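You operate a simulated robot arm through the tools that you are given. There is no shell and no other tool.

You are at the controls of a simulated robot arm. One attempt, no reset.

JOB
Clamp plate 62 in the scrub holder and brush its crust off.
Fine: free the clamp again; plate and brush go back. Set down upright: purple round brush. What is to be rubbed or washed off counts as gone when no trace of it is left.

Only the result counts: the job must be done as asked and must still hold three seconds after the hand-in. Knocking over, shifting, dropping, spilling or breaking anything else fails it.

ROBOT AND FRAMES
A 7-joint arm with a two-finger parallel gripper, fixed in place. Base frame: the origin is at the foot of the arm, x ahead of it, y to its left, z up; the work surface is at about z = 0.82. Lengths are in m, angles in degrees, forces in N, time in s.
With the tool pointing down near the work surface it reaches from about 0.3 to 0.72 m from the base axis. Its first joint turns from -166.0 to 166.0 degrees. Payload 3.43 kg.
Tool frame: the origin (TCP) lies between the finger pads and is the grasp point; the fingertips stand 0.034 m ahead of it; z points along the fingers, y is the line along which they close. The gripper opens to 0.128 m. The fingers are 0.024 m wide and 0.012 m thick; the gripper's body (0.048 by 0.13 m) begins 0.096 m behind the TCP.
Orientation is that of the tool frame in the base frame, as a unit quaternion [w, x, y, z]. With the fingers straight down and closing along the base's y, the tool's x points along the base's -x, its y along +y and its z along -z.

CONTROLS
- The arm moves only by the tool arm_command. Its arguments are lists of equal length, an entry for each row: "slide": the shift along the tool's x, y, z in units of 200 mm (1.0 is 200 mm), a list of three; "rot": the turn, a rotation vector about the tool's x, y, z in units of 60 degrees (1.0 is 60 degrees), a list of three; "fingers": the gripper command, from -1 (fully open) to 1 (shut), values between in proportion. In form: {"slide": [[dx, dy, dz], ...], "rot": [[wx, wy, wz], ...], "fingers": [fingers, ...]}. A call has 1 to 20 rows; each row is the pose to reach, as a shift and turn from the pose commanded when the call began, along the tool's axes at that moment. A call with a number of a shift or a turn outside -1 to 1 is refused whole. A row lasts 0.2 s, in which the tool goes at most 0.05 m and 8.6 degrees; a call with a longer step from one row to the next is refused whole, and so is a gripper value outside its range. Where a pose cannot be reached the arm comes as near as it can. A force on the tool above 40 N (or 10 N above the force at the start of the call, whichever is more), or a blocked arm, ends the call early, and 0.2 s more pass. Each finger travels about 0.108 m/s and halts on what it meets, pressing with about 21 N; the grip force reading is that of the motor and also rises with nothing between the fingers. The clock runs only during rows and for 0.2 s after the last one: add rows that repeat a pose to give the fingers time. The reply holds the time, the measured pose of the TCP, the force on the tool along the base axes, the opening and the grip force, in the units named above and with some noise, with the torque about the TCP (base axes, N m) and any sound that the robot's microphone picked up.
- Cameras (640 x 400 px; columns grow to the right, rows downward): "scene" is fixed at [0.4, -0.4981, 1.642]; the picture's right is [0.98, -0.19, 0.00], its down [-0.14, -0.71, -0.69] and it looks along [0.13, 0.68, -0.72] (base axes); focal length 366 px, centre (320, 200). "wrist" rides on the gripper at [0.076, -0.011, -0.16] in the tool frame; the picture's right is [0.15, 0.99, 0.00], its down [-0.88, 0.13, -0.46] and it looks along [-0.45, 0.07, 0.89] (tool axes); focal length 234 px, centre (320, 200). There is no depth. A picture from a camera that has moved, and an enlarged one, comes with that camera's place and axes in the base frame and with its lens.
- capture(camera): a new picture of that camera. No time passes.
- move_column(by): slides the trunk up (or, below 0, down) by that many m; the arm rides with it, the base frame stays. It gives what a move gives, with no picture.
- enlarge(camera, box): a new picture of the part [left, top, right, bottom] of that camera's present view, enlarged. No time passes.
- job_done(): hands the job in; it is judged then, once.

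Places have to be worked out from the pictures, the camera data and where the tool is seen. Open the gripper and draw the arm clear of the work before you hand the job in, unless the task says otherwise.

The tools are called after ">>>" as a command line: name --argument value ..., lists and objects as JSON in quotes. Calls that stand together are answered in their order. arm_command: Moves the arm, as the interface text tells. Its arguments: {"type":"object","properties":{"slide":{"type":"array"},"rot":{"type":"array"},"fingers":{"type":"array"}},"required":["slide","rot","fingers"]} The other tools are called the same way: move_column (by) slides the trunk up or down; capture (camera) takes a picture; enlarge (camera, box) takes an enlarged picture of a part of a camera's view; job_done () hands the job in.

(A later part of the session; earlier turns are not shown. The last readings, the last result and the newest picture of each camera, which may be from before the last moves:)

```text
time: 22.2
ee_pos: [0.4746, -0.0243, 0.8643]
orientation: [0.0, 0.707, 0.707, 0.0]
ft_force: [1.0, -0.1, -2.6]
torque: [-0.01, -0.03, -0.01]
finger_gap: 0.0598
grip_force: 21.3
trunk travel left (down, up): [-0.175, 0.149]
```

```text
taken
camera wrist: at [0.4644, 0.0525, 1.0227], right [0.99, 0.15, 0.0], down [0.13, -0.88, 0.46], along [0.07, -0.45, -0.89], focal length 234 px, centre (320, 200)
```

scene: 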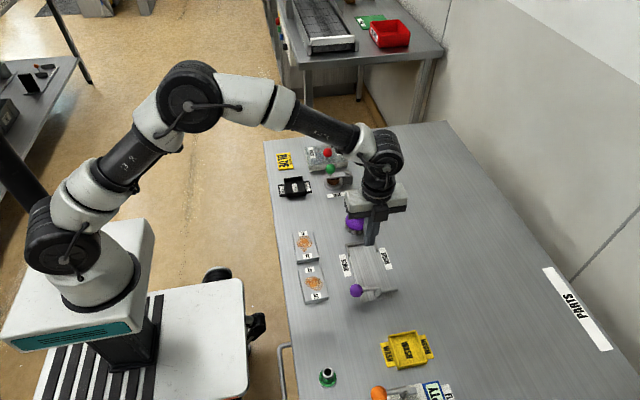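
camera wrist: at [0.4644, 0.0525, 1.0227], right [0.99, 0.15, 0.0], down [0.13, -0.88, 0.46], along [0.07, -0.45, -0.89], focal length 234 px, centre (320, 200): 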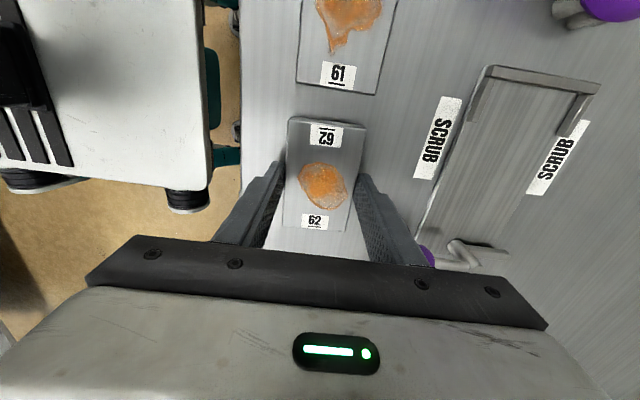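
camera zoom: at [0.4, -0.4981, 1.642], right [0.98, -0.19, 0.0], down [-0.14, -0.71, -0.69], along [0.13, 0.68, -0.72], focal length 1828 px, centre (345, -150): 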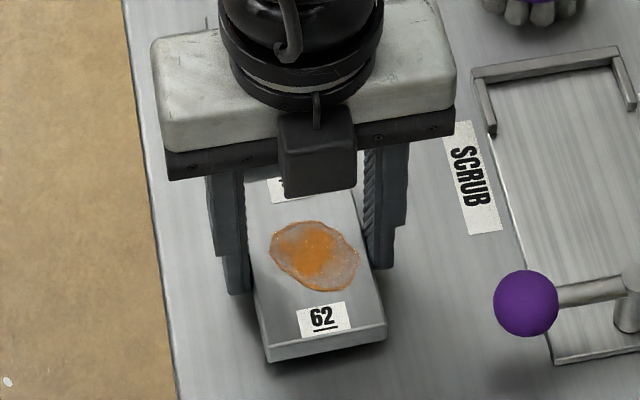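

The plate is lifted now (-2.6 N on the sensor, gap 0.0598, shadow below). I continue slowly: up another 4.5 cm, then sideways in small steps toward the holder.

>>> arm_command --slide '[[0, 0, -0.02], [0, 0, -0.05], [0, 0, -0.09], [0, 0, -0.135], [0, 0, -0.18], [0, 0, -0.21], [0, 0, -0.225], [0, 0, -0.225]]' --rot '[[0, 0, 0], [0, 0, 0], [0, 0, 0], [0, 0, 0], [0, 0, 0], [0, 0, 0], [0, 0, 0], [0, 0, 0]]' --fingers '[1, 1, 1, 1, 1, 1, 1, 1]'

>>> enlarge --camera "scene" --box '[280, 220, 360, 310]'

```text
time: 24.0
ee_pos: [0.4769, -0.0235, 0.9098]
orientation: [0.0, 0.707, 0.707, 0.0]
ft_force: [-0.1, -0.1, -2.3]
torque: [0.0, 0.0, 0.01]
finger_gap: 0.0597
grip_force: 21.0
trunk travel left (down, up): [-0.175, 0.149]
```

```text
4.44 times, centred on (320, 265) of scene
camera zoom: at [0.4, -0.4981, 1.642], right [0.98, -0.19, 0.0], down [-0.14, -0.71, -0.69], along [0.13, 0.68, -0.72], focal length 1625 px, centre (320, -89)
```

zoom: 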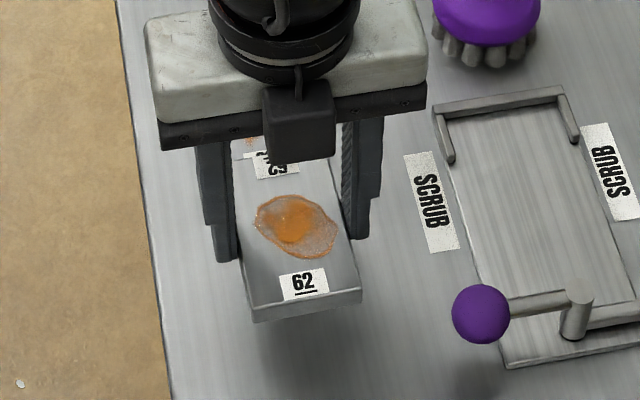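

The plate is held firmly. Now the slow lateral move to above the seat.

>>> arm_command --slide '[[0.01, 0.03, 0], [0.03, 0.09, 0], [0.05, 0.155, 0], [0.07, 0.22, 0], [0.09, 0.285, 0], [0.11, 0.35, 0], [0.13, 0.415, 0], [0.15, 0.48, 0], [0.17, 0.545, 0], [0.19, 0.61, 0], [0.21, 0.67, 0], [0.225, 0.715, 0], [0.235, 0.745, 0], [0.235, 0.75, 0], [0.235, 0.75, 0]]' --rot '[[0, 0, 0], [0, 0, 0], [0, 0, 0], [0, 0, 0], [0, 0, 0], [0, 0, 0], [0, 0, 0], [0, 0, 0], [0, 0, 0], [0, 0, 0], [0, 0, 0], [0, 0, 0], [0, 0, 0], [0, 0, 0], [0, 0, 0]]' --fingers '[1, 1, 1, 1, 1, 1, 1, 1, 1, 1, 1, 1, 1, 1, 1]'

>>> capture --camera "wrist"

>>> enlarge --camera "wrist" --box '[260, 60, 400, 240]'

>>> enlarge --camera "scene" --box '[320, 200, 420, 310]'

```text
time: 27.2
ee_pos: [0.6266, 0.0223, 0.9109]
orientation: [0.0, 0.708, 0.707, -0.001]
ft_force: [-0.5, 0.3, -2.1]
torque: [0.06, 0.0, 0.01]
finger_gap: 0.0599
grip_force: 21.5
trunk travel left (down, up): [-0.175, 0.149]
```

```text
taken
camera wrist: at [0.6169, 0.0981, 1.0693], right [0.99, 0.15, 0.0], down [0.13, -0.88, 0.46], along [0.07, -0.45, -0.89], focal length 234 px, centre (320, 200)
```

wrist: 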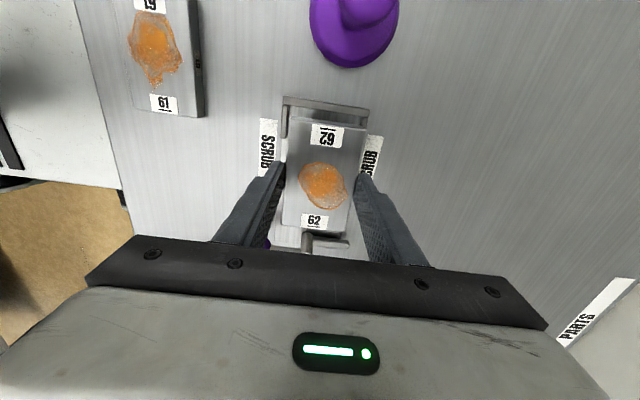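

```text
2.22 times, centred on (330, 150) of wrist
camera zoom: at [0.6169, 0.0981, 1.0693], right [0.99, 0.15, 0.0], down [0.13, -0.88, 0.46], along [0.07, -0.45, -0.89], focal length 520 px, centre (298, 311)
```

zoom: 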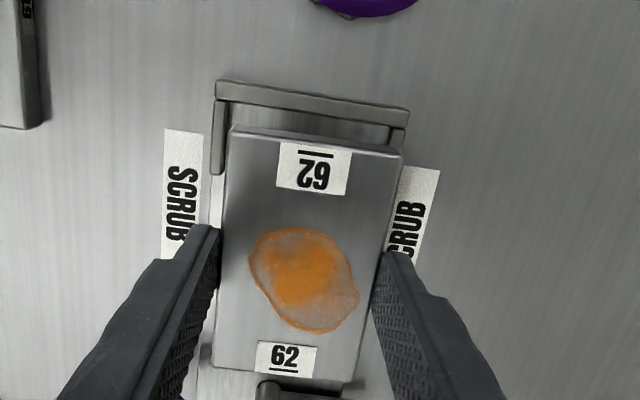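

```text
3.64 times, centred on (370, 255) of scene
camera zoom: at [0.4, -0.4981, 1.642], right [0.98, -0.19, 0.0], down [-0.14, -0.71, -0.69], along [0.13, 0.68, -0.72], focal length 1330 px, centre (138, 0)
```

zoom: 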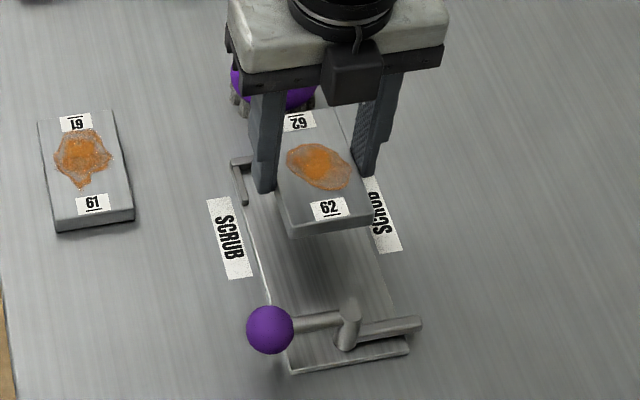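

Plate measured at centre (0.6282, 0.0237), turned about 1° from the holder, whose centre is x ≈ 0.6266 with the stop's inner face at 0.072. I correct by -1.6 mm in x and 1° in yaw and lower it to just above the base.

>>> arm_command --slide '[[0, -0.004, 0.02], [0, -0.008, 0.06], [0, -0.008, 0.1], [0, -0.008, 0.14], [0, -0.008, 0.18], [0, -0.008, 0.205], [0, -0.008, 0.22], [0, -0.008, 0.23], [0, -0.008, 0.23]]' --rot '[[0, 0, 0.008], [0, 0, 0.016], [0, 0, 0.016], [0, 0, 0.016], [0, 0, 0.016], [0, 0, 0.016], [0, 0, 0.016], [0, 0, 0.016], [0, 0, 0.016]]' --fingers '[1, 1, 1, 1, 1, 1, 1, 1, 1]'

>>> capture --camera "wrist"

>>> enlarge --camera "wrist" --box '[260, 60, 400, 240]'

>>> enlarge --camera "scene" --box '[330, 220, 410, 310]'

```text
time: 29.2
ee_pos: [0.6232, 0.0231, 0.8645]
orientation: [0.0, 0.713, 0.701, -0.001]
ft_force: [0.7, -1.3, -1.7]
torque: [-0.03, -0.01, 0.04]
finger_gap: 0.0597
grip_force: 21.2
trunk travel left (down, up): [-0.175, 0.149]
```

```text
taken
camera wrist: at [0.615, 0.0999, 1.0225], right [0.99, 0.13, 0.0], down [0.12, -0.88, 0.46], along [0.06, -0.45, -0.89], focal length 234 px, centre (320, 200)
```

wrist: 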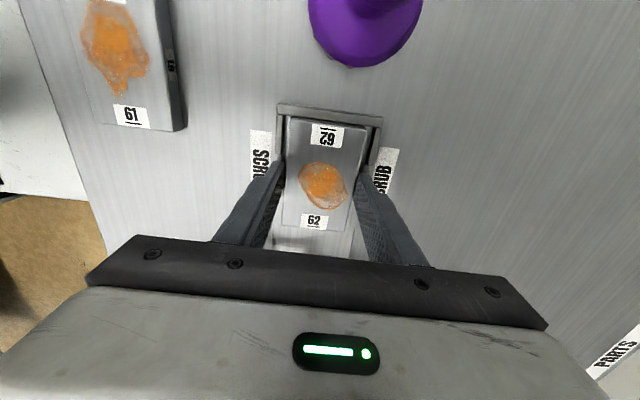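

```text
2.22 times, centred on (330, 150) of wrist
camera zoom: at [0.615, 0.0999, 1.0225], right [0.99, 0.13, 0.0], down [0.12, -0.88, 0.46], along [0.06, -0.45, -0.89], focal length 520 px, centre (298, 311)
```

zoom: 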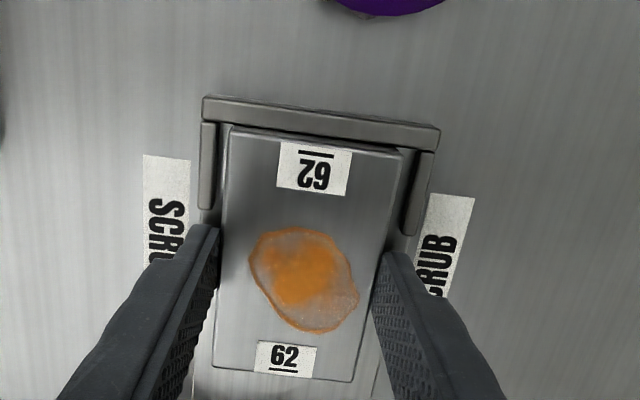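

```text
4.44 times, centred on (370, 265) of scene
camera zoom: at [0.4, -0.4981, 1.642], right [0.98, -0.19, 0.0], down [-0.14, -0.71, -0.69], along [0.13, 0.68, -0.72], focal length 1625 px, centre (98, -89)
```

zoom: 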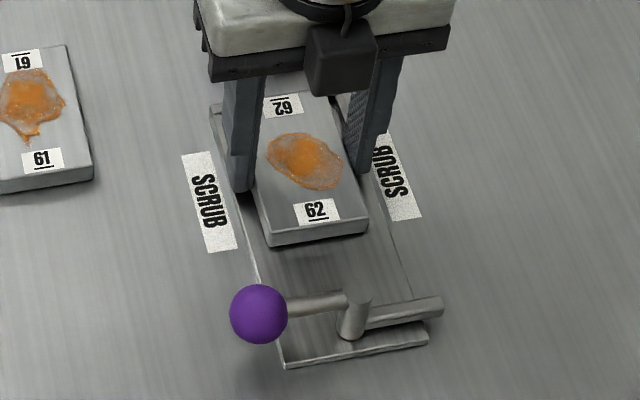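

The plate sits between the arms, about 2 mm short of the stop and about 2 mm above the base. I lower it the last bit and watch the force.

>>> arm_command --slide '[[0, 0, 0.004], [0, 0, 0.007], [0, 0, 0.009], [0, 0, 0.009]]' --rot '[[0, 0, 0], [0, 0, 0], [0, 0, 0], [0, 0, 0]]' --fingers '[1, 1, 1, 1]'

```text
time: 30.2
ee_pos: [0.624, 0.0244, 0.861]
orientation: [0.001, 0.714, 0.701, 0.0]
ft_force: [-0.2, 0.6, -2.4]
torque: [0.0, -0.02, 0.02]
finger_gap: 0.0599
grip_force: 21.2
trunk travel left (down, up): [-0.175, 0.149]
```

Still carrying the full weight, so there is no contact yet. I lower another millimetre.

>>> arm_command --slide '[[0, 0, 0.003], [0, 0, 0.005], [0, 0, 0.005]]' --rot '[[0, 0, 0], [0, 0, 0], [0, 0, 0]]' --fingers '[1, 1, 1]'

>>> enlarge --camera "scene" --box '[340, 235, 400, 305]'

```text
time: 31.0
ee_pos: [0.624, 0.0235, 0.8626]
orientation: [0.0, 0.713, 0.701, 0.001]
ft_force: [-1.3, 2.3, 6.5]
torque: [-0.05, 0.32, -0.02]
finger_gap: 0.0597
grip_force: 20.7
trunk travel left (down, up): [-0.175, 0.149]
```

```text
5.71 times, centred on (370, 270) of scene
camera zoom: at [0.4, -0.4981, 1.642], right [0.98, -0.19, 0.0], down [-0.14, -0.71, -0.69], along [0.13, 0.68, -0.72], focal length 2089 px, centre (34, -200)
```

zoom: 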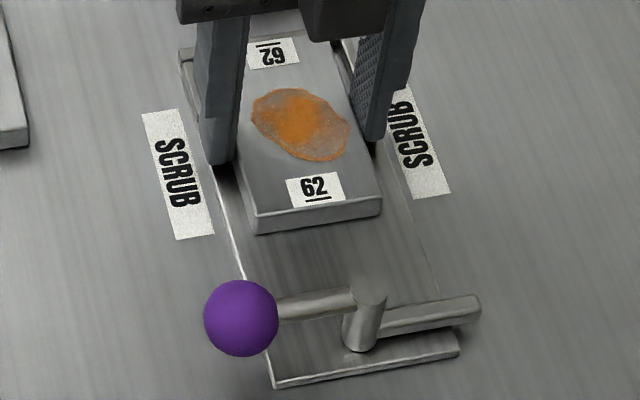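

The plate is down on the base (+6.5 N). I open the fingers gently and then rise straight up.

>>> arm_command --slide '[[0, 0, -0.003], [0, 0, -0.003], [0, 0, -0.003], [0, 0, -0.003]]' --rot '[[0, 0, 0], [0, 0, 0], [0, 0, 0], [0, 0, 0]]' --fingers '[0.0, -0.15, -0.35, -0.35]'

>>> arm_command --slide '[[0, 0, -0.05], [0, 0, -0.15], [0, 0, -0.3], [0, 0, -0.45], [0, 0, -0.6], [0, 0, -0.6]]' --rot '[[0, 0, 0], [0, 0, 0], [0, 0, 0], [0, 0, 0], [0, 0, 0], [0, 0, 0]]' --fingers '[-0.35, -0.35, -0.35, -0.35, -0.35, -0.35]'

>>> capture --camera "wrist"

>>> enlarge --camera "wrist" --box '[250, 60, 410, 230]'

>>> enlarge --camera "scene" --box '[330, 210, 410, 310]'

```text
time: 32.0
ee_pos: [0.6228, 0.0234, 0.8623]
orientation: [0.0, 0.713, 0.701, 0.0]
ft_force: [0.7, -0.2, 1.1]
torque: [0.0, 0.0, -0.01]
finger_gap: 0.0864
grip_force: 0.2
trunk travel left (down, up): [-0.175, 0.149]
```

```text
time: 33.4
ee_pos: [0.6239, 0.0229, 0.982]
orientation: [-0.001, 0.713, 0.701, 0.0]
ft_force: [0.4, -0.5, -0.5]
torque: [0.03, -0.01, -0.04]
finger_gap: 0.0866
grip_force: 0.0
trunk travel left (down, up): [-0.175, 0.149]
```

```text
taken
camera wrist: at [0.6158, 0.0995, 1.1406], right [0.99, 0.13, 0.0], down [0.12, -0.88, 0.46], along [0.06, -0.45, -0.89], focal length 234 px, centre (320, 200)
```

wrist: 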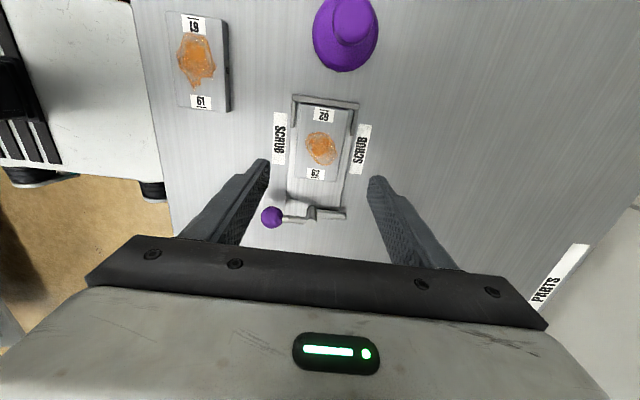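

```text
2.35 times, centred on (330, 145) of wrist
camera zoom: at [0.6158, 0.0995, 1.1406], right [0.99, 0.13, 0.0], down [0.12, -0.88, 0.46], along [0.06, -0.45, -0.89], focal length 551 px, centre (296, 329)
```

zoom: 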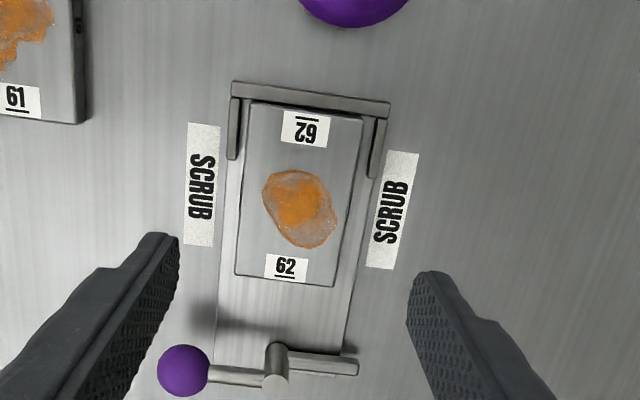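

```text
4.00 times, centred on (370, 260) of scene
camera zoom: at [0.4, -0.4981, 1.642], right [0.98, -0.19, 0.0], down [-0.14, -0.71, -0.69], along [0.13, 0.68, -0.72], focal length 1463 px, centre (120, -40)
```

zoom: 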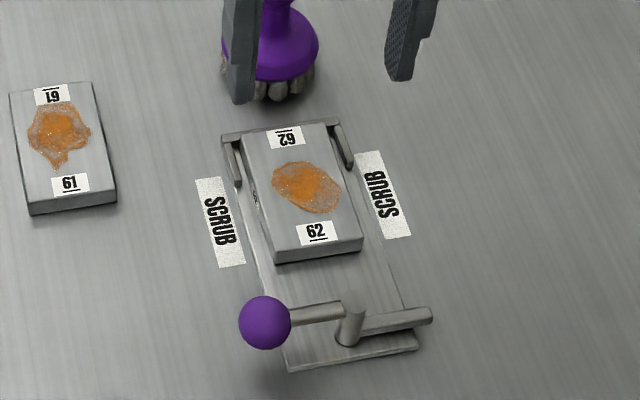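

Plate 62 is seated (centre y ≈ 0.0245, ~1.5 mm off the stop). Next is the clamp lever: I turn the gripper back to yaw 0 above the ball and narrow the fingers into a loose fork.

>>> arm_command --slide '[[-0.042, -0.0226, 0], [-0.084, -0.0452, 0], [-0.126, -0.0678, 0], [-0.168, -0.09, 0], [-0.21, -0.113, 0], [-0.2525, -0.1355, 0], [-0.2525, -0.1355, 0]]' --rot '[[0, 0, -0.1264], [0, 0, -0.2527], [0, 0, -0.379], [0, 0, -0.5054], [0, 0, -0.6317], [0, 0, -0.758], [0, 0, -0.758]]' --fingers '[-0.35, -0.35, -0.35, -0.35, -0.35, -0.35, -0.35]'

>>> arm_command --slide '[[-0.015, -0.047, 0], [-0.03, -0.095, 0], [-0.046, -0.142, 0], [-0.061, -0.19, 0], [-0.076, -0.237, 0], [-0.0915, -0.2848, 0], [-0.0915, -0.2848, 0]]' --rot '[[0, 0, -0.1264], [0, 0, -0.2527], [0, 0, -0.379], [0, 0, -0.5054], [0, 0, -0.6317], [0, 0, -0.758], [0, 0, -0.758]]' --fingers '[-0.2, 0.0, 0.2, 0.2, 0.2, 0.2, 0.2]'

>>> capture --camera "wrist"

>>> enlarge --camera "wrist" --box '[250, 100, 430, 260]'

```text
time: 35.0
ee_pos: [0.5957, -0.0276, 0.9829]
orientation: [0.001, 0.386, 0.923, 0.0]
ft_force: [-0.1, 0.8, -0.1]
torque: [0.01, 0.01, 0.01]
finger_gap: 0.0864
grip_force: 0.1
trunk travel left (down, up): [-0.175, 0.149]
```

```text
time: 36.6
ee_pos: [0.5677, -0.0798, 0.981]
orientation: [0.0, -0.001, 1.0, 0.0]
ft_force: [0.4, -0.6, -0.8]
torque: [0.0, -0.01, -0.01]
finger_gap: 0.0511
grip_force: 0.1
trunk travel left (down, up): [-0.175, 0.149]
```

```text
taken
camera wrist: at [0.4928, -0.0914, 1.1403], right [-0.15, 0.99, 0.0], down [0.88, 0.13, 0.46], along [0.45, 0.07, -0.89], focal length 234 px, centre (320, 200)
```

wrist: 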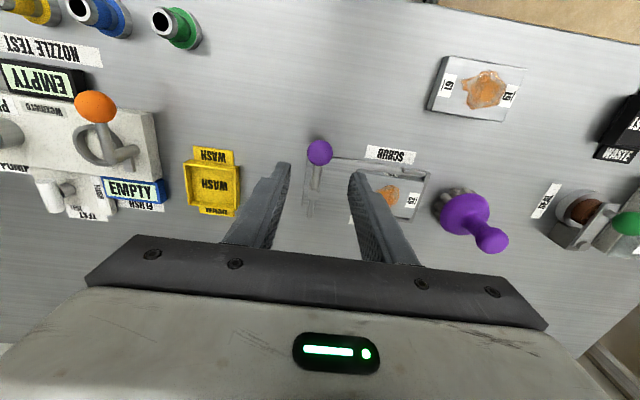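

```text
2.50 times, centred on (340, 180) of wrist
camera zoom: at [0.4928, -0.0914, 1.1403], right [-0.15, 0.99, 0.0], down [0.88, 0.13, 0.46], along [0.45, 0.07, -0.89], focal length 585 px, centre (270, 250)
```

zoom: 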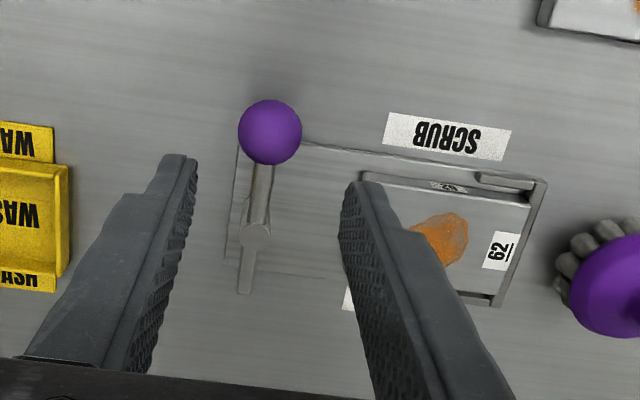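

The ball is at (0.571, -0.0797) and the TCP is about 2 mm short in x. I correct that and descend with the fork open around the ball.

>>> arm_command --slide '[[-0.011, 0.0035, 0.1], [-0.011, 0.0035, 0.25], [-0.011, 0.0035, 0.4], [-0.011, 0.0035, 0.48], [-0.011, 0.0035, 0.52], [-0.011, 0.0035, 0.52]]' --rot '[[0, 0, 0], [0, 0, 0], [0, 0, 0], [0, 0, 0], [0, 0, 0], [0, 0, 0]]' --fingers '[0.2, 0.2, 0.2, 0.2, 0.2, 0.2]'

>>> capture --camera "wrist"

>>> enlarge --camera "scene" --box '[330, 220, 410, 320]'

```text
time: 38.0
ee_pos: [0.5686, -0.0787, 0.8792]
orientation: [-0.001, 0.0, 1.0, 0.0]
ft_force: [0.7, 0.9, 0.5]
torque: [0.03, 0.02, 0.02]
finger_gap: 0.0515
grip_force: 0.1
trunk travel left (down, up): [-0.175, 0.149]
```

```text
taken
camera wrist: at [0.4946, -0.0894, 1.0376], right [-0.15, 0.99, 0.0], down [0.88, 0.13, 0.46], along [0.45, 0.07, -0.89], focal length 234 px, centre (320, 200)
```

wrist: 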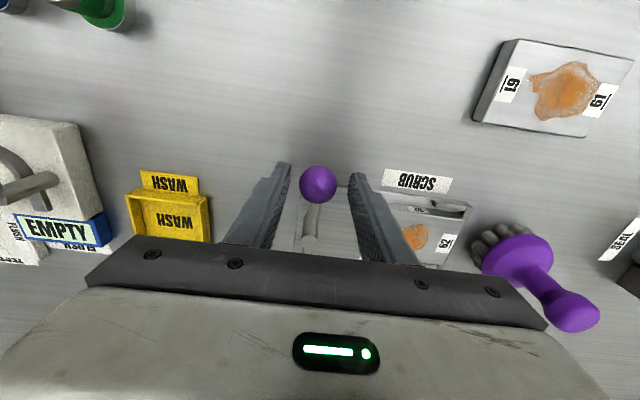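

```text
4.00 times, centred on (370, 270) of scene
camera zoom: at [0.4, -0.4981, 1.642], right [0.98, -0.19, 0.0], down [-0.14, -0.71, -0.69], along [0.13, 0.68, -0.72], focal length 1463 px, centre (120, -80)
```

zoom: 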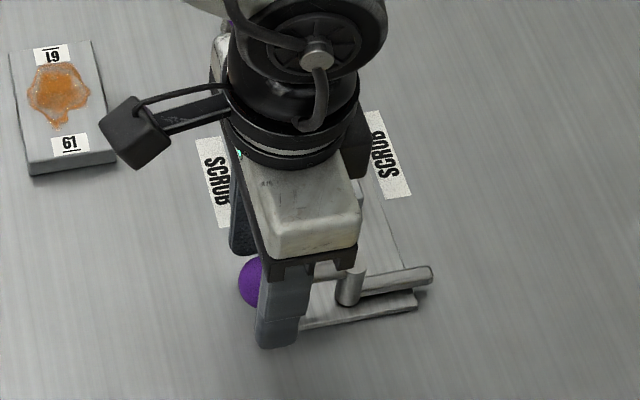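

The fork straddles the ball without contact. I narrow it to 0.04 m and swing the lever the first 30° counter-clockwise about the post.

>>> arm_command --slide '[[0, 0, 0], [0, 0, 0], [-0.0015, -0.0293, 0], [-0.0061, -0.0582, 0], [-0.0137, -0.0865, 0], [-0.0242, -0.1139, 0], [-0.0375, -0.14, 0], [-0.0375, -0.14, 0]]' --rot '[[0, 0, 0], [0, 0, 0], [0, 0, -0.1], [0, 0, -0.2], [0, 0, -0.3], [0, 0, -0.4], [0, 0, -0.5], [0, 0, -0.5]]' --fingers '[0.375, 0.375, 0.375, 0.375, 0.375, 0.375, 0.375, 0.375]'

>>> capture --camera "wrist"

>>> enlarge --camera "scene" --box '[330, 220, 410, 320]'

```text
time: 39.8
ee_pos: [0.5763, -0.1073, 0.8768]
orientation: [0.0, -0.261, 0.965, 0.0]
ft_force: [0.5, 0.6, 1.0]
torque: [0.02, -0.02, -0.04]
finger_gap: 0.0403
grip_force: 0.2
trunk travel left (down, up): [-0.175, 0.149]
```

```text
taken
camera wrist: at [0.5191, -0.1549, 1.036], right [-0.62, 0.78, 0.0], down [0.7, 0.55, 0.46], along [0.36, 0.28, -0.89], focal length 234 px, centre (320, 200)
```

wrist: 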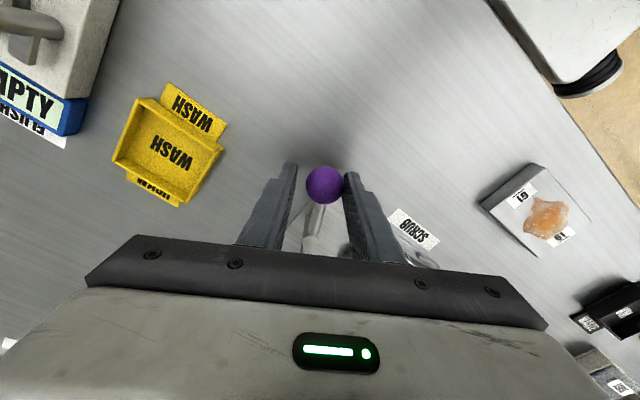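

```text
4.00 times, centred on (370, 270) of scene
camera zoom: at [0.4, -0.4981, 1.642], right [0.98, -0.19, 0.0], down [-0.14, -0.71, -0.69], along [0.13, 0.68, -0.72], focal length 1463 px, centre (120, -80)
```

zoom: 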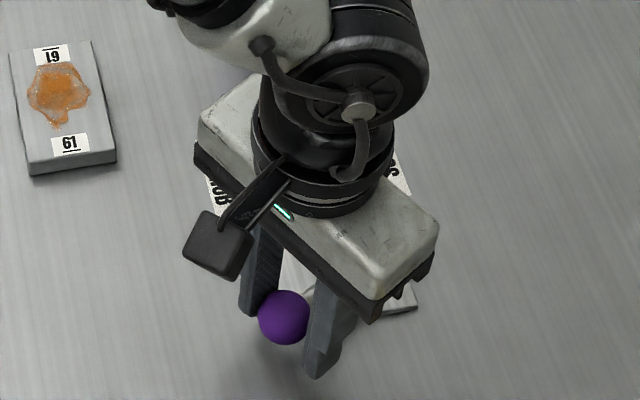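

The lever follows freely with almost no force. I continue the arc another 45°.

>>> arm_command --slide '[[-0.0024, -0.0365, 0], [-0.0095, -0.0725, 0], [-0.0213, -0.1072, 0], [-0.0375, -0.14, 0], [-0.0579, -0.1705, 0], [-0.082, -0.198, 0], [-0.082, -0.198, 0]]' --rot '[[0, 0, -0.125], [0, 0, -0.25], [0, 0, -0.375], [0, 0, -0.5], [0, 0, -0.625], [0, 0, -0.75], [0, 0, -0.75]]' --fingers '[0.375, 0.375, 0.375, 0.375, 0.375, 0.375, 0.375]'

>>> capture --camera "wrist"

>>> enlarge --camera "scene" --box '[330, 210, 420, 320]'

```text
time: 41.4
ee_pos: [0.6113, -0.1331, 0.879]
orientation: [0.0, -0.61, 0.793, 0.001]
ft_force: [-0.5, -0.2, -0.1]
torque: [0.01, 0.03, 0.03]
finger_gap: 0.0401
grip_force: 0.2
trunk travel left (down, up): [-0.175, 0.149]
```

```text
taken
camera wrist: at [0.6046, -0.2092, 1.0368], right [-0.99, 0.11, 0.0], down [0.1, 0.88, 0.46], along [0.05, 0.45, -0.89], focal length 234 px, centre (320, 200)
```

wrist: 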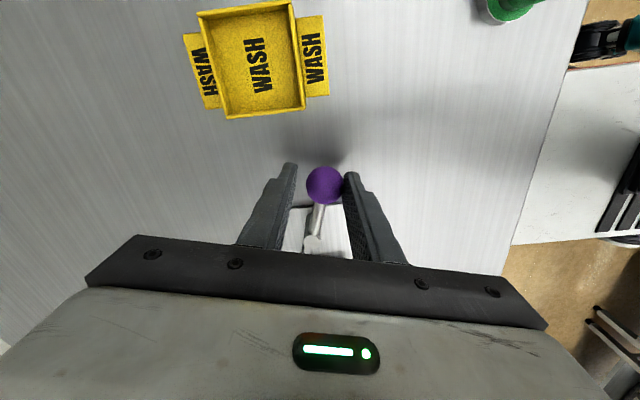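

```text
3.64 times, centred on (375, 265) of scene
camera zoom: at [0.4, -0.4981, 1.642], right [0.98, -0.19, 0.0], down [-0.14, -0.71, -0.69], along [0.13, 0.68, -0.72], focal length 1330 px, centre (120, -36)
```

zoom: 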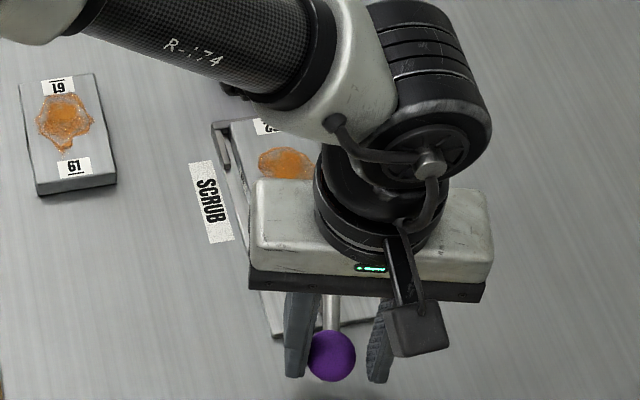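

Still free. I finish the swing with small steps to about 95° of fork angle, which brings the lever to about 90°, watching for the end stop.

>>> arm_command --slide '[[-0.0007, -0.0195, 0], [-0.0027, -0.039, 0], [-0.0061, -0.0582, 0], [-0.0108, -0.0772, 0], [-0.0169, -0.0958, 0], [-0.0169, -0.0958, 0]]' --rot '[[0, 0, -0.0667], [0, 0, -0.1333], [0, 0, -0.2], [0, 0, -0.2667], [0, 0, -0.3333], [0, 0, -0.3333]]' --fingers '[0.375, 0.375, 0.375, 0.375, 0.375, 0.375]'

>>> capture --camera "wrist"

>>> enlarge --camera "scene" --box '[330, 210, 420, 320]'

```text
time: 42.8
ee_pos: [0.6295, -0.1354, 0.8777]
orientation: [0.0, 0.738, -0.675, -0.001]
ft_force: [-3.6, 1.2, -0.2]
torque: [0.02, 0.11, -0.06]
finger_gap: 0.0424
grip_force: 2.4
trunk travel left (down, up): [-0.175, 0.149]
```

```text
taken
camera wrist: at [0.6499, -0.2099, 1.0365], right [-0.97, -0.23, 0.0], down [-0.21, 0.87, 0.46], along [-0.11, 0.44, -0.89], focal length 234 px, centre (320, 200)
```

wrist: 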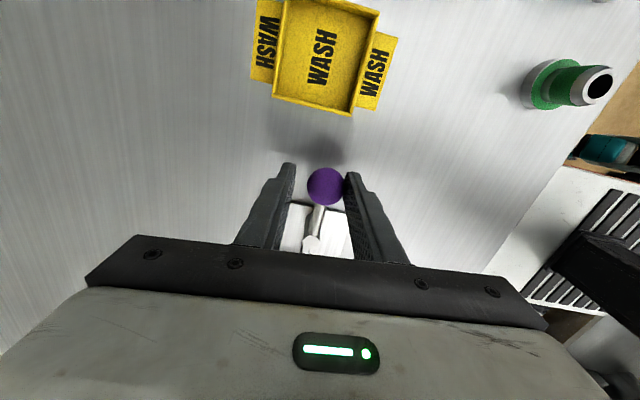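

```text
3.64 times, centred on (375, 265) of scene
camera zoom: at [0.4, -0.4981, 1.642], right [0.98, -0.19, 0.0], down [-0.14, -0.71, -0.69], along [0.13, 0.68, -0.72], focal length 1330 px, centre (120, -36)
```

zoom: 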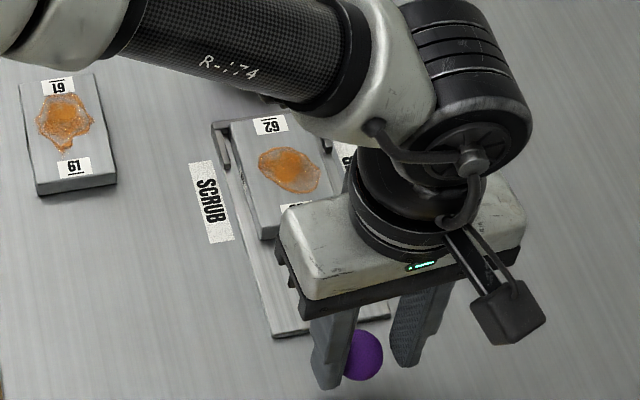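

The lever resists now (-3.6 N in x), so it's near its end. I press 3° further to make sure it is home, then ease back.

>>> arm_command --slide '[[-0.0004, -0.0147, 0], [-0.0004, -0.0147, 0], [0.0, 0.0, 0], [-0.0004, 0.015, 0], [-0.0015, 0.025, 0]]' --rot '[[0, 0, -0.05], [0, 0, -0.05], [0, 0, 0], [0, 0, 0.05], [0, 0, 0.083]]' --fingers '[0.375, 0.375, 0.375, 0.375, 0.375]'

>>> capture --camera "wrist"

```text
time: 44.0
ee_pos: [0.6268, -0.1366, 0.8788]
orientation: [-0.001, 0.707, -0.707, 0.0]
ft_force: [0.5, -0.8, -0.1]
torque: [-0.01, -0.01, 0.01]
finger_gap: 0.0398
grip_force: 0.1
trunk travel left (down, up): [-0.175, 0.149]
```

```text
taken
camera wrist: at [0.6395, -0.2117, 1.0365], right [-0.99, -0.15, 0.0], down [-0.13, 0.88, 0.45], along [-0.06, 0.45, -0.89], focal length 234 px, centre (320, 200)
```

wrist: 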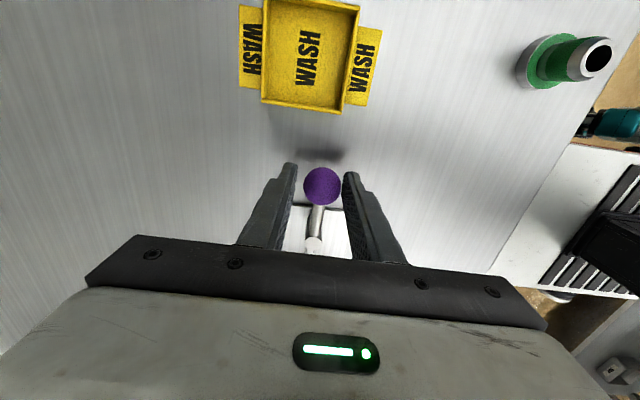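

The fork is free of force at 90° and the lever stays put. I open the fork a little, rise, and look at the clamp.

>>> arm_command --slide '[[0, 0, 0], [0, 0, -0.05], [0, 0, -0.2], [0, 0, -0.4], [0, 0, -0.6], [0, 0, -0.6]]' --rot '[[0, 0, 0], [0, 0, 0], [0, 0, 0], [0, 0, 0], [0, 0, 0], [0, 0, 0]]' --fingers '[0.1, 0.1, 0.1, 0.1, 0.1, 0.1]'

>>> capture --camera "wrist"

>>> enlarge --camera "scene" --box '[330, 210, 420, 320]'

```text
time: 45.4
ee_pos: [0.6262, -0.1377, 0.9985]
orientation: [0.0, -0.707, 0.707, 0.0]
ft_force: [-0.1, -0.3, -0.6]
torque: [0.02, -0.03, 0.03]
finger_gap: 0.0576
grip_force: 0.0
trunk travel left (down, up): [-0.175, 0.149]
```

```text
taken
camera wrist: at [0.6393, -0.2136, 1.1563], right [-0.99, -0.15, 0.0], down [-0.13, 0.88, 0.46], along [-0.07, 0.45, -0.89], focal length 234 px, centre (320, 200)
```

wrist: 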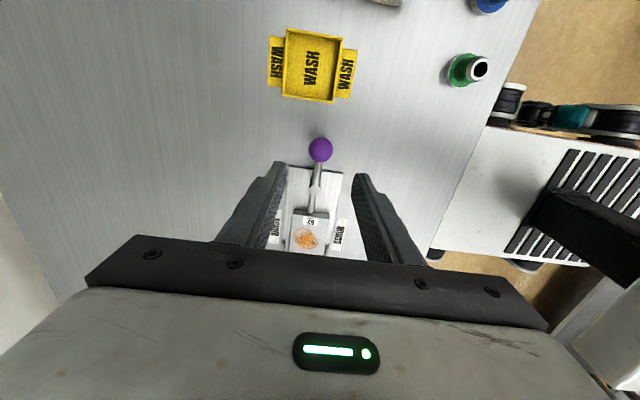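

```text
3.64 times, centred on (375, 265) of scene
camera zoom: at [0.4, -0.4981, 1.642], right [0.98, -0.19, 0.0], down [-0.14, -0.71, -0.69], along [0.13, 0.68, -0.72], focal length 1330 px, centre (120, -36)
```

zoom: 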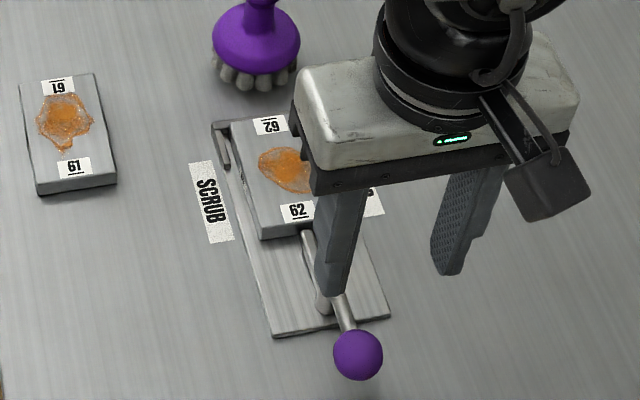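

>>> enlarge --camera "wrist" --box '[275, 130, 365, 255]'

>>> enlarge --camera "scene" --box '[340, 235, 400, 310]'

```text
3.20 times, centred on (320, 192) of wrist
camera zoom: at [0.6393, -0.2136, 1.1563], right [-0.99, -0.15, 0.0], down [-0.13, 0.88, 0.46], along [-0.07, 0.45, -0.89], focal length 749 px, centre (320, 224)
```

zoom: 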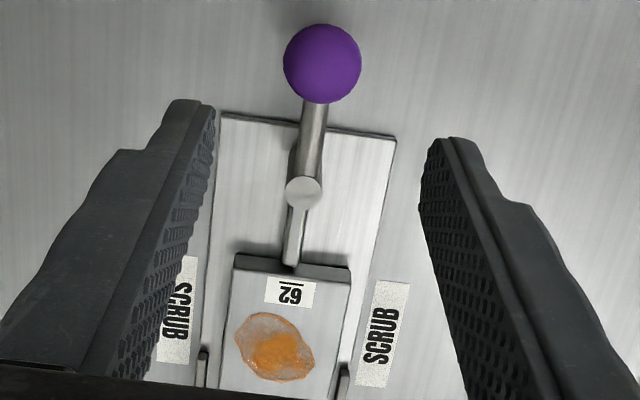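

```text
5.33 times, centred on (370, 272) of scene
camera zoom: at [0.4, -0.4981, 1.642], right [0.98, -0.19, 0.0], down [-0.14, -0.71, -0.69], along [0.13, 0.68, -0.72], focal length 1950 px, centre (53, -187)
```

zoom: 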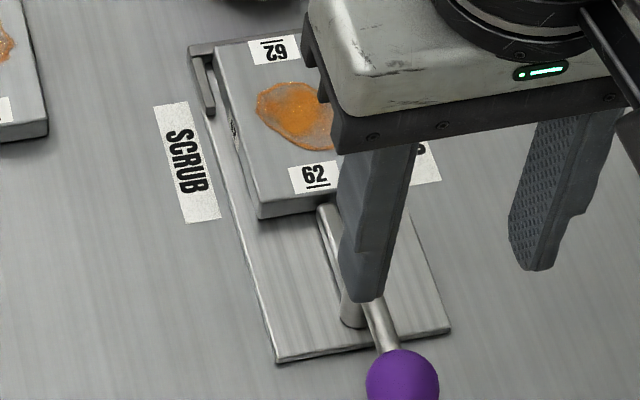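

The lever is at 90° (ball at (0.627, -0.135)) with its nose against the plate's end: clamped. Now I move high over to the purple brush and look down on it.

>>> arm_command --slide '[[-0.15, 0, -0.06], [-0.35, 0, -0.12], [-0.55, 0, -0.12], [-0.75, 0, -0.12], [-0.9, 0, -0.12], [-0.9, 0, -0.12]]' --rot '[[0, 0, 0], [0, 0, 0], [0, 0, 0], [0, 0, 0], [0, 0, 0], [0, 0, 0]]' --fingers '[-0.1, -0.4, -0.4, -0.4, -0.4, -0.4]'

>>> arm_command --slide '[[-0.15, 0.005, 0], [-0.3, 0.01, 0], [-0.413, 0.013, 0], [-0.413, 0.013, 0]]' --rot '[[0, 0, 0], [0, 0, 0], [0, 0, 0], [0, 0, 0]]' --fingers '[-0.4, -0.4, -0.4, -0.4]'

>>> capture --camera "wrist"

>>> enlarge --camera "wrist" --box '[250, 100, 410, 260]'

>>> enlarge --camera "scene" --box '[320, 180, 420, 310]'

```text
time: 46.8
ee_pos: [0.6254, 0.0418, 1.0225]
orientation: [0.0, 0.707, -0.707, 0.0]
ft_force: [-1.1, -0.7, -0.6]
torque: [0.0, -0.01, -0.02]
finger_gap: 0.0897
grip_force: 0.1
trunk travel left (down, up): [-0.175, 0.149]
```

```text
time: 47.8
ee_pos: [0.6218, 0.1257, 1.0222]
orientation: [0.0, 0.707, -0.707, -0.001]
ft_force: [0.0, 0.0, -0.2]
torque: [0.01, -0.02, -0.03]
finger_gap: 0.0896
grip_force: 0.0
trunk travel left (down, up): [-0.175, 0.149]
```

```text
taken
camera wrist: at [0.6347, 0.0502, 1.1811], right [-0.99, -0.15, 0.0], down [-0.13, 0.88, 0.46], along [-0.07, 0.45, -0.89], focal length 234 px, centre (320, 200)
```

wrist: 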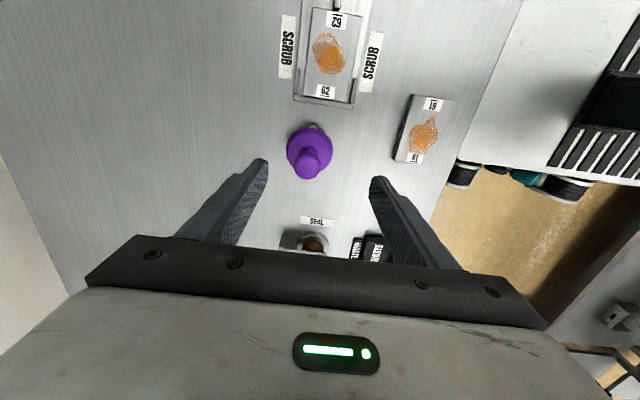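

```text
2.50 times, centred on (330, 180) of wrist
camera zoom: at [0.6347, 0.0502, 1.1811], right [-0.99, -0.15, 0.0], down [-0.13, 0.88, 0.46], along [-0.07, 0.45, -0.89], focal length 585 px, centre (295, 250)
```

zoom: 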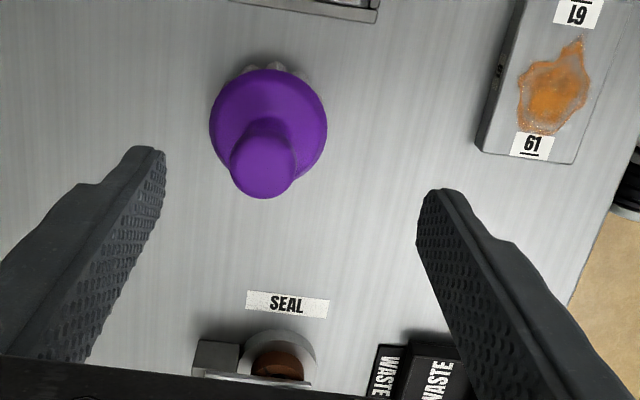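

```text
3.08 times, centred on (370, 245) of scene
camera zoom: at [0.4, -0.4981, 1.642], right [0.98, -0.19, 0.0], down [-0.14, -0.71, -0.69], along [0.13, 0.68, -0.72], focal length 1125 px, centre (166, 62)
```

zoom: 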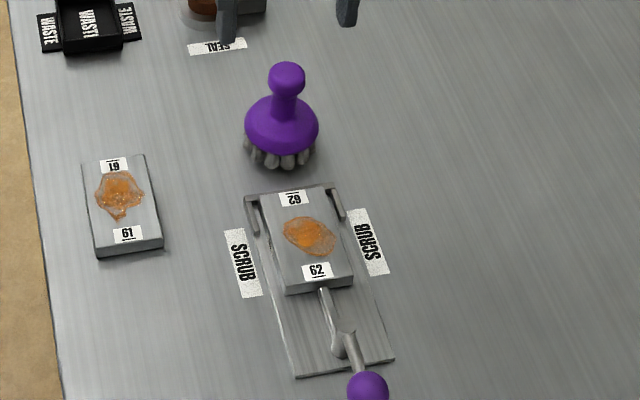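

Different views put the brush axis at about (0.635, 0.144) with the knob centre near z ≈ 0.912. I centre over it, still above the knob, and check again.

>>> arm_command --slide '[[-0.045, -0.028, 0.08], [-0.089, -0.0565, 0.17], [-0.089, -0.0565, 0.17]]' --rot '[[0, 0, 0], [0, 0, 0], [0, 0, 0]]' --fingers '[-0.4, -0.4, -0.4]'

>>> capture --camera "wrist"

>>> enlarge --camera "wrist" --box '[250, 110, 410, 230]'

>>> enlarge --camera "scene" --box '[320, 160, 400, 260]'

```text
time: 48.6
ee_pos: [0.633, 0.146, 0.9878]
orientation: [0.0, -0.707, 0.707, 0.0]
ft_force: [0.8, 0.1, -0.7]
torque: [-0.02, 0.01, 0.02]
finger_gap: 0.0895
grip_force: 0.0
trunk travel left (down, up): [-0.175, 0.149]
```

```text
taken
camera wrist: at [0.6468, 0.07, 1.1463], right [-0.99, -0.15, 0.0], down [-0.13, 0.88, 0.46], along [-0.07, 0.45, -0.89], focal length 234 px, centre (320, 200)
```

wrist: 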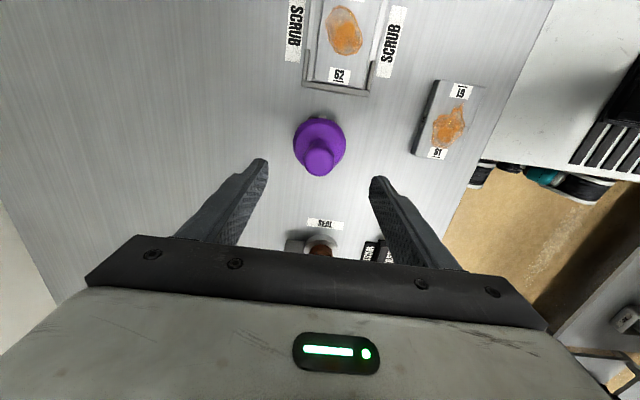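

```text
3.33 times, centred on (330, 170) of wrist
camera zoom: at [0.6468, 0.07, 1.1463], right [-0.99, -0.15, 0.0], down [-0.13, 0.88, 0.46], along [-0.07, 0.45, -0.89], focal length 781 px, centre (287, 300)
```

zoom: 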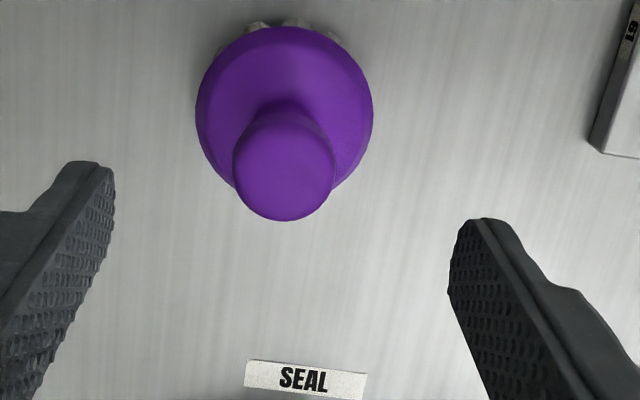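

```text
4.00 times, centred on (360, 210) of scene
camera zoom: at [0.4, -0.4981, 1.642], right [0.98, -0.19, 0.0], down [-0.14, -0.71, -0.69], along [0.13, 0.68, -0.72], focal length 1463 px, centre (160, 160)
```

zoom: 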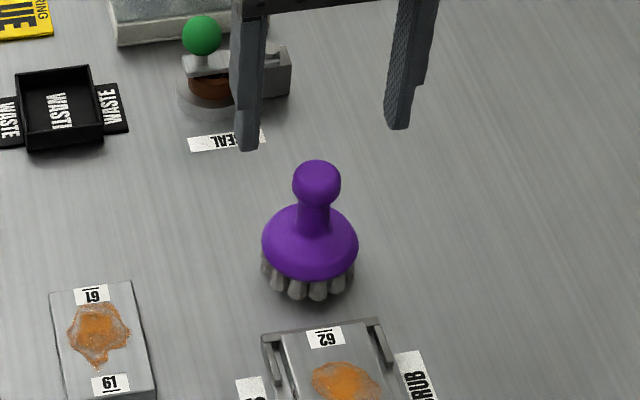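

The gripper is centred on the brush within about 1 mm in x and needs -2.5 mm in y. I lower the open fingers around the knob, tips staying above the dome, which meets the neck at about z = 0.872.

>>> arm_command --slide '[[0.0125, 0, 0.08], [0.0125, 0, 0.17], [0.0125, 0, 0.26], [0.0125, 0, 0.32], [0.0125, 0, 0.35], [0.0125, 0, 0.35]]' --rot '[[0, 0, 0], [0, 0, 0], [0, 0, 0], [0, 0, 0], [0, 0, 0], [0, 0, 0]]' --fingers '[-0.4, -0.4, -0.4, -0.4, -0.4, -0.4]'

>>> capture --camera "wrist"

>>> enlarge --camera "scene" --box '[320, 160, 400, 260]'

```text
time: 50.0
ee_pos: [0.6351, 0.1429, 0.9173]
orientation: [-0.001, -0.706, 0.708, 0.0]
ft_force: [0.4, -0.4, -0.3]
torque: [0.0, -0.03, 0.02]
finger_gap: 0.0896
grip_force: 0.0
trunk travel left (down, up): [-0.175, 0.149]
```

```text
taken
camera wrist: at [0.649, 0.0675, 1.0762], right [-0.99, -0.15, 0.0], down [-0.13, 0.88, 0.46], along [-0.07, 0.45, -0.89], focal length 234 px, centre (320, 200)
```

wrist: 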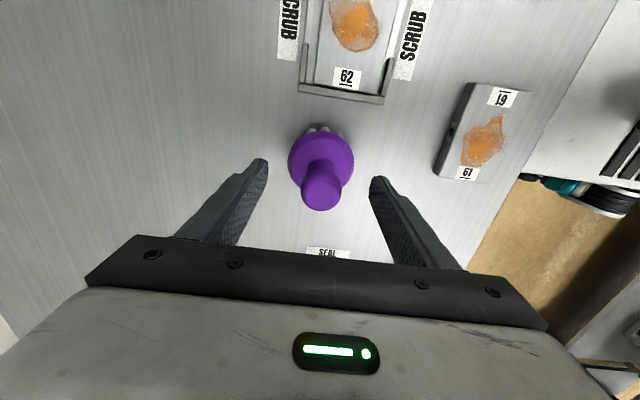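

```text
4.00 times, centred on (360, 210) of scene
camera zoom: at [0.4, -0.4981, 1.642], right [0.98, -0.19, 0.0], down [-0.14, -0.71, -0.69], along [0.13, 0.68, -0.72], focal length 1463 px, centre (160, 160)
```

zoom: 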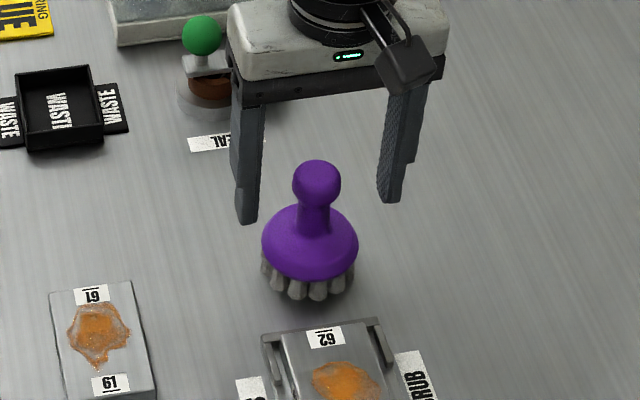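

The knob appears exactly at the TCP point in the wrist image. I close on it gradually.

>>> arm_command --slide '[[0, 0, 0], [0, 0, 0], [0, 0, 0], [0, 0, 0], [0, 0, 0], [0, 0, 0]]' --rot '[[0, 0, 0], [0, 0, 0], [0, 0, 0], [0, 0, 0], [0, 0, 0], [0, 0, 0]]' --fingers '[0.0, 0.3, 0.42, 1, 1, 1]'

>>> capture --camera "wrist"

>>> enlarge --camera "scene" --box '[320, 160, 400, 260]'

```text
time: 51.4
ee_pos: [0.6355, 0.1424, 0.9182]
orientation: [0.0, 0.707, -0.707, 0.001]
ft_force: [-0.2, 0.4, 0.4]
torque: [0.02, 0.01, -0.03]
finger_gap: 0.0316
grip_force: 21.3
trunk travel left (down, up): [-0.175, 0.149]
```

```text
taken
camera wrist: at [0.6489, 0.0675, 1.0765], right [-0.99, -0.15, 0.0], down [-0.13, 0.88, 0.46], along [-0.07, 0.45, -0.89], focal length 234 px, centre (320, 200)
```

wrist: 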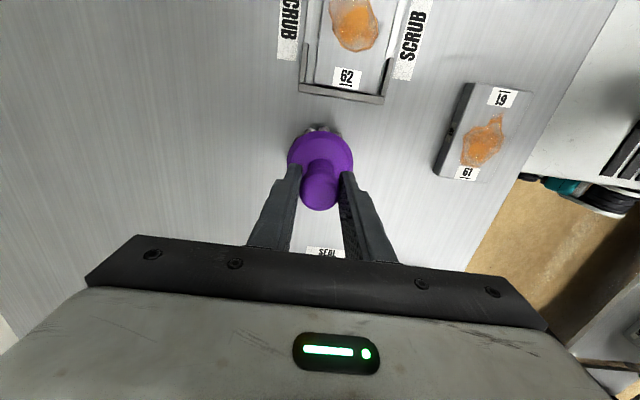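

```text
4.00 times, centred on (360, 210) of scene
camera zoom: at [0.4, -0.4981, 1.642], right [0.98, -0.19, 0.0], down [-0.14, -0.71, -0.69], along [0.13, 0.68, -0.72], focal length 1463 px, centre (160, 160)
```

zoom: 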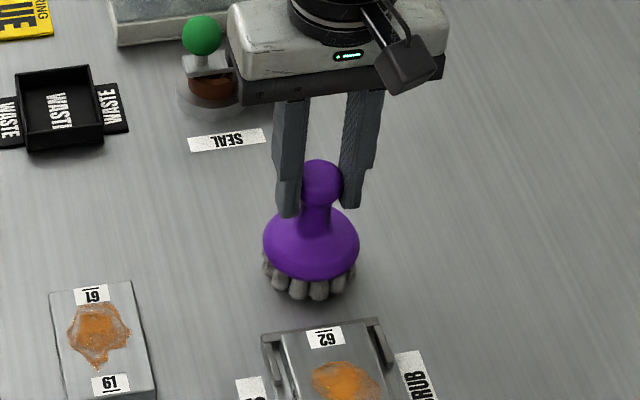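

The knob is gripped (gap 0.0316, 21 N). I lift slowly and check the brush hangs straight.

>>> arm_command --slide '[[0, 0, -0.01], [0, 0, -0.03], [0, 0, -0.06], [0, 0, -0.1], [0, 0, -0.15], [0, 0, -0.2], [0, 0, -0.25], [0, 0, -0.25]]' --rot '[[0, 0, 0], [0, 0, 0], [0, 0, 0], [0, 0, 0], [0, 0, 0], [0, 0, 0], [0, 0, 0], [0, 0, 0]]' --fingers '[1, 1, 1, 1, 1, 1, 1, 1]'

>>> capture --camera "wrist"

>>> enlarge --camera "scene" --box '[320, 140, 400, 260]'

```text
time: 53.2
ee_pos: [0.6349, 0.1426, 0.9674]
orientation: [0.0, 0.707, -0.707, -0.001]
ft_force: [0.7, -0.1, -0.9]
torque: [0.0, -0.01, -0.01]
finger_gap: 0.0316
grip_force: 21.1
trunk travel left (down, up): [-0.175, 0.149]
```

```text
taken
camera wrist: at [0.6478, 0.067, 1.1268], right [-0.99, -0.15, 0.0], down [-0.13, 0.88, 0.46], along [-0.07, 0.45, -0.89], focal length 234 px, centre (320, 200)
```

wrist: 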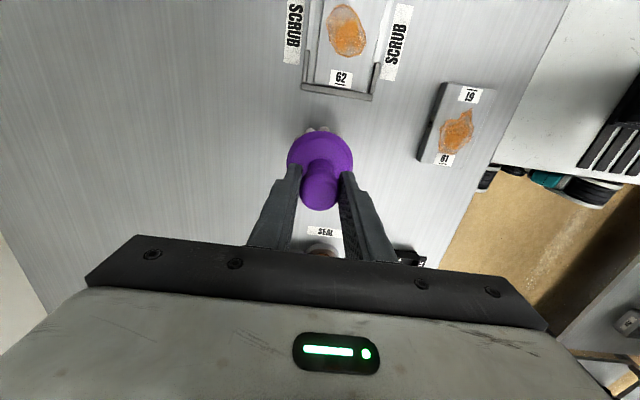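

```text
3.33 times, centred on (360, 200) of scene
camera zoom: at [0.4, -0.4981, 1.642], right [0.98, -0.19, 0.0], down [-0.14, -0.71, -0.69], along [0.13, 0.68, -0.72], focal length 1219 px, centre (187, 200)
```

zoom: 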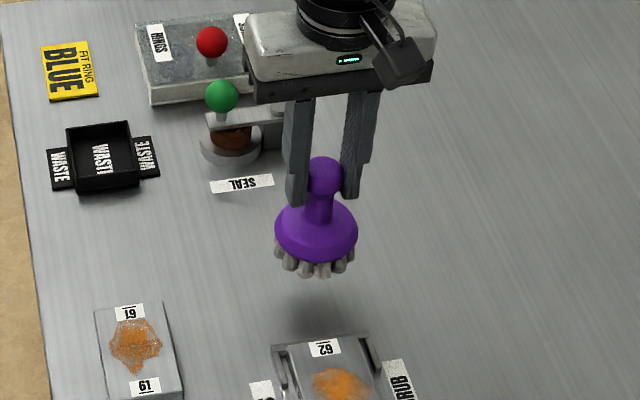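

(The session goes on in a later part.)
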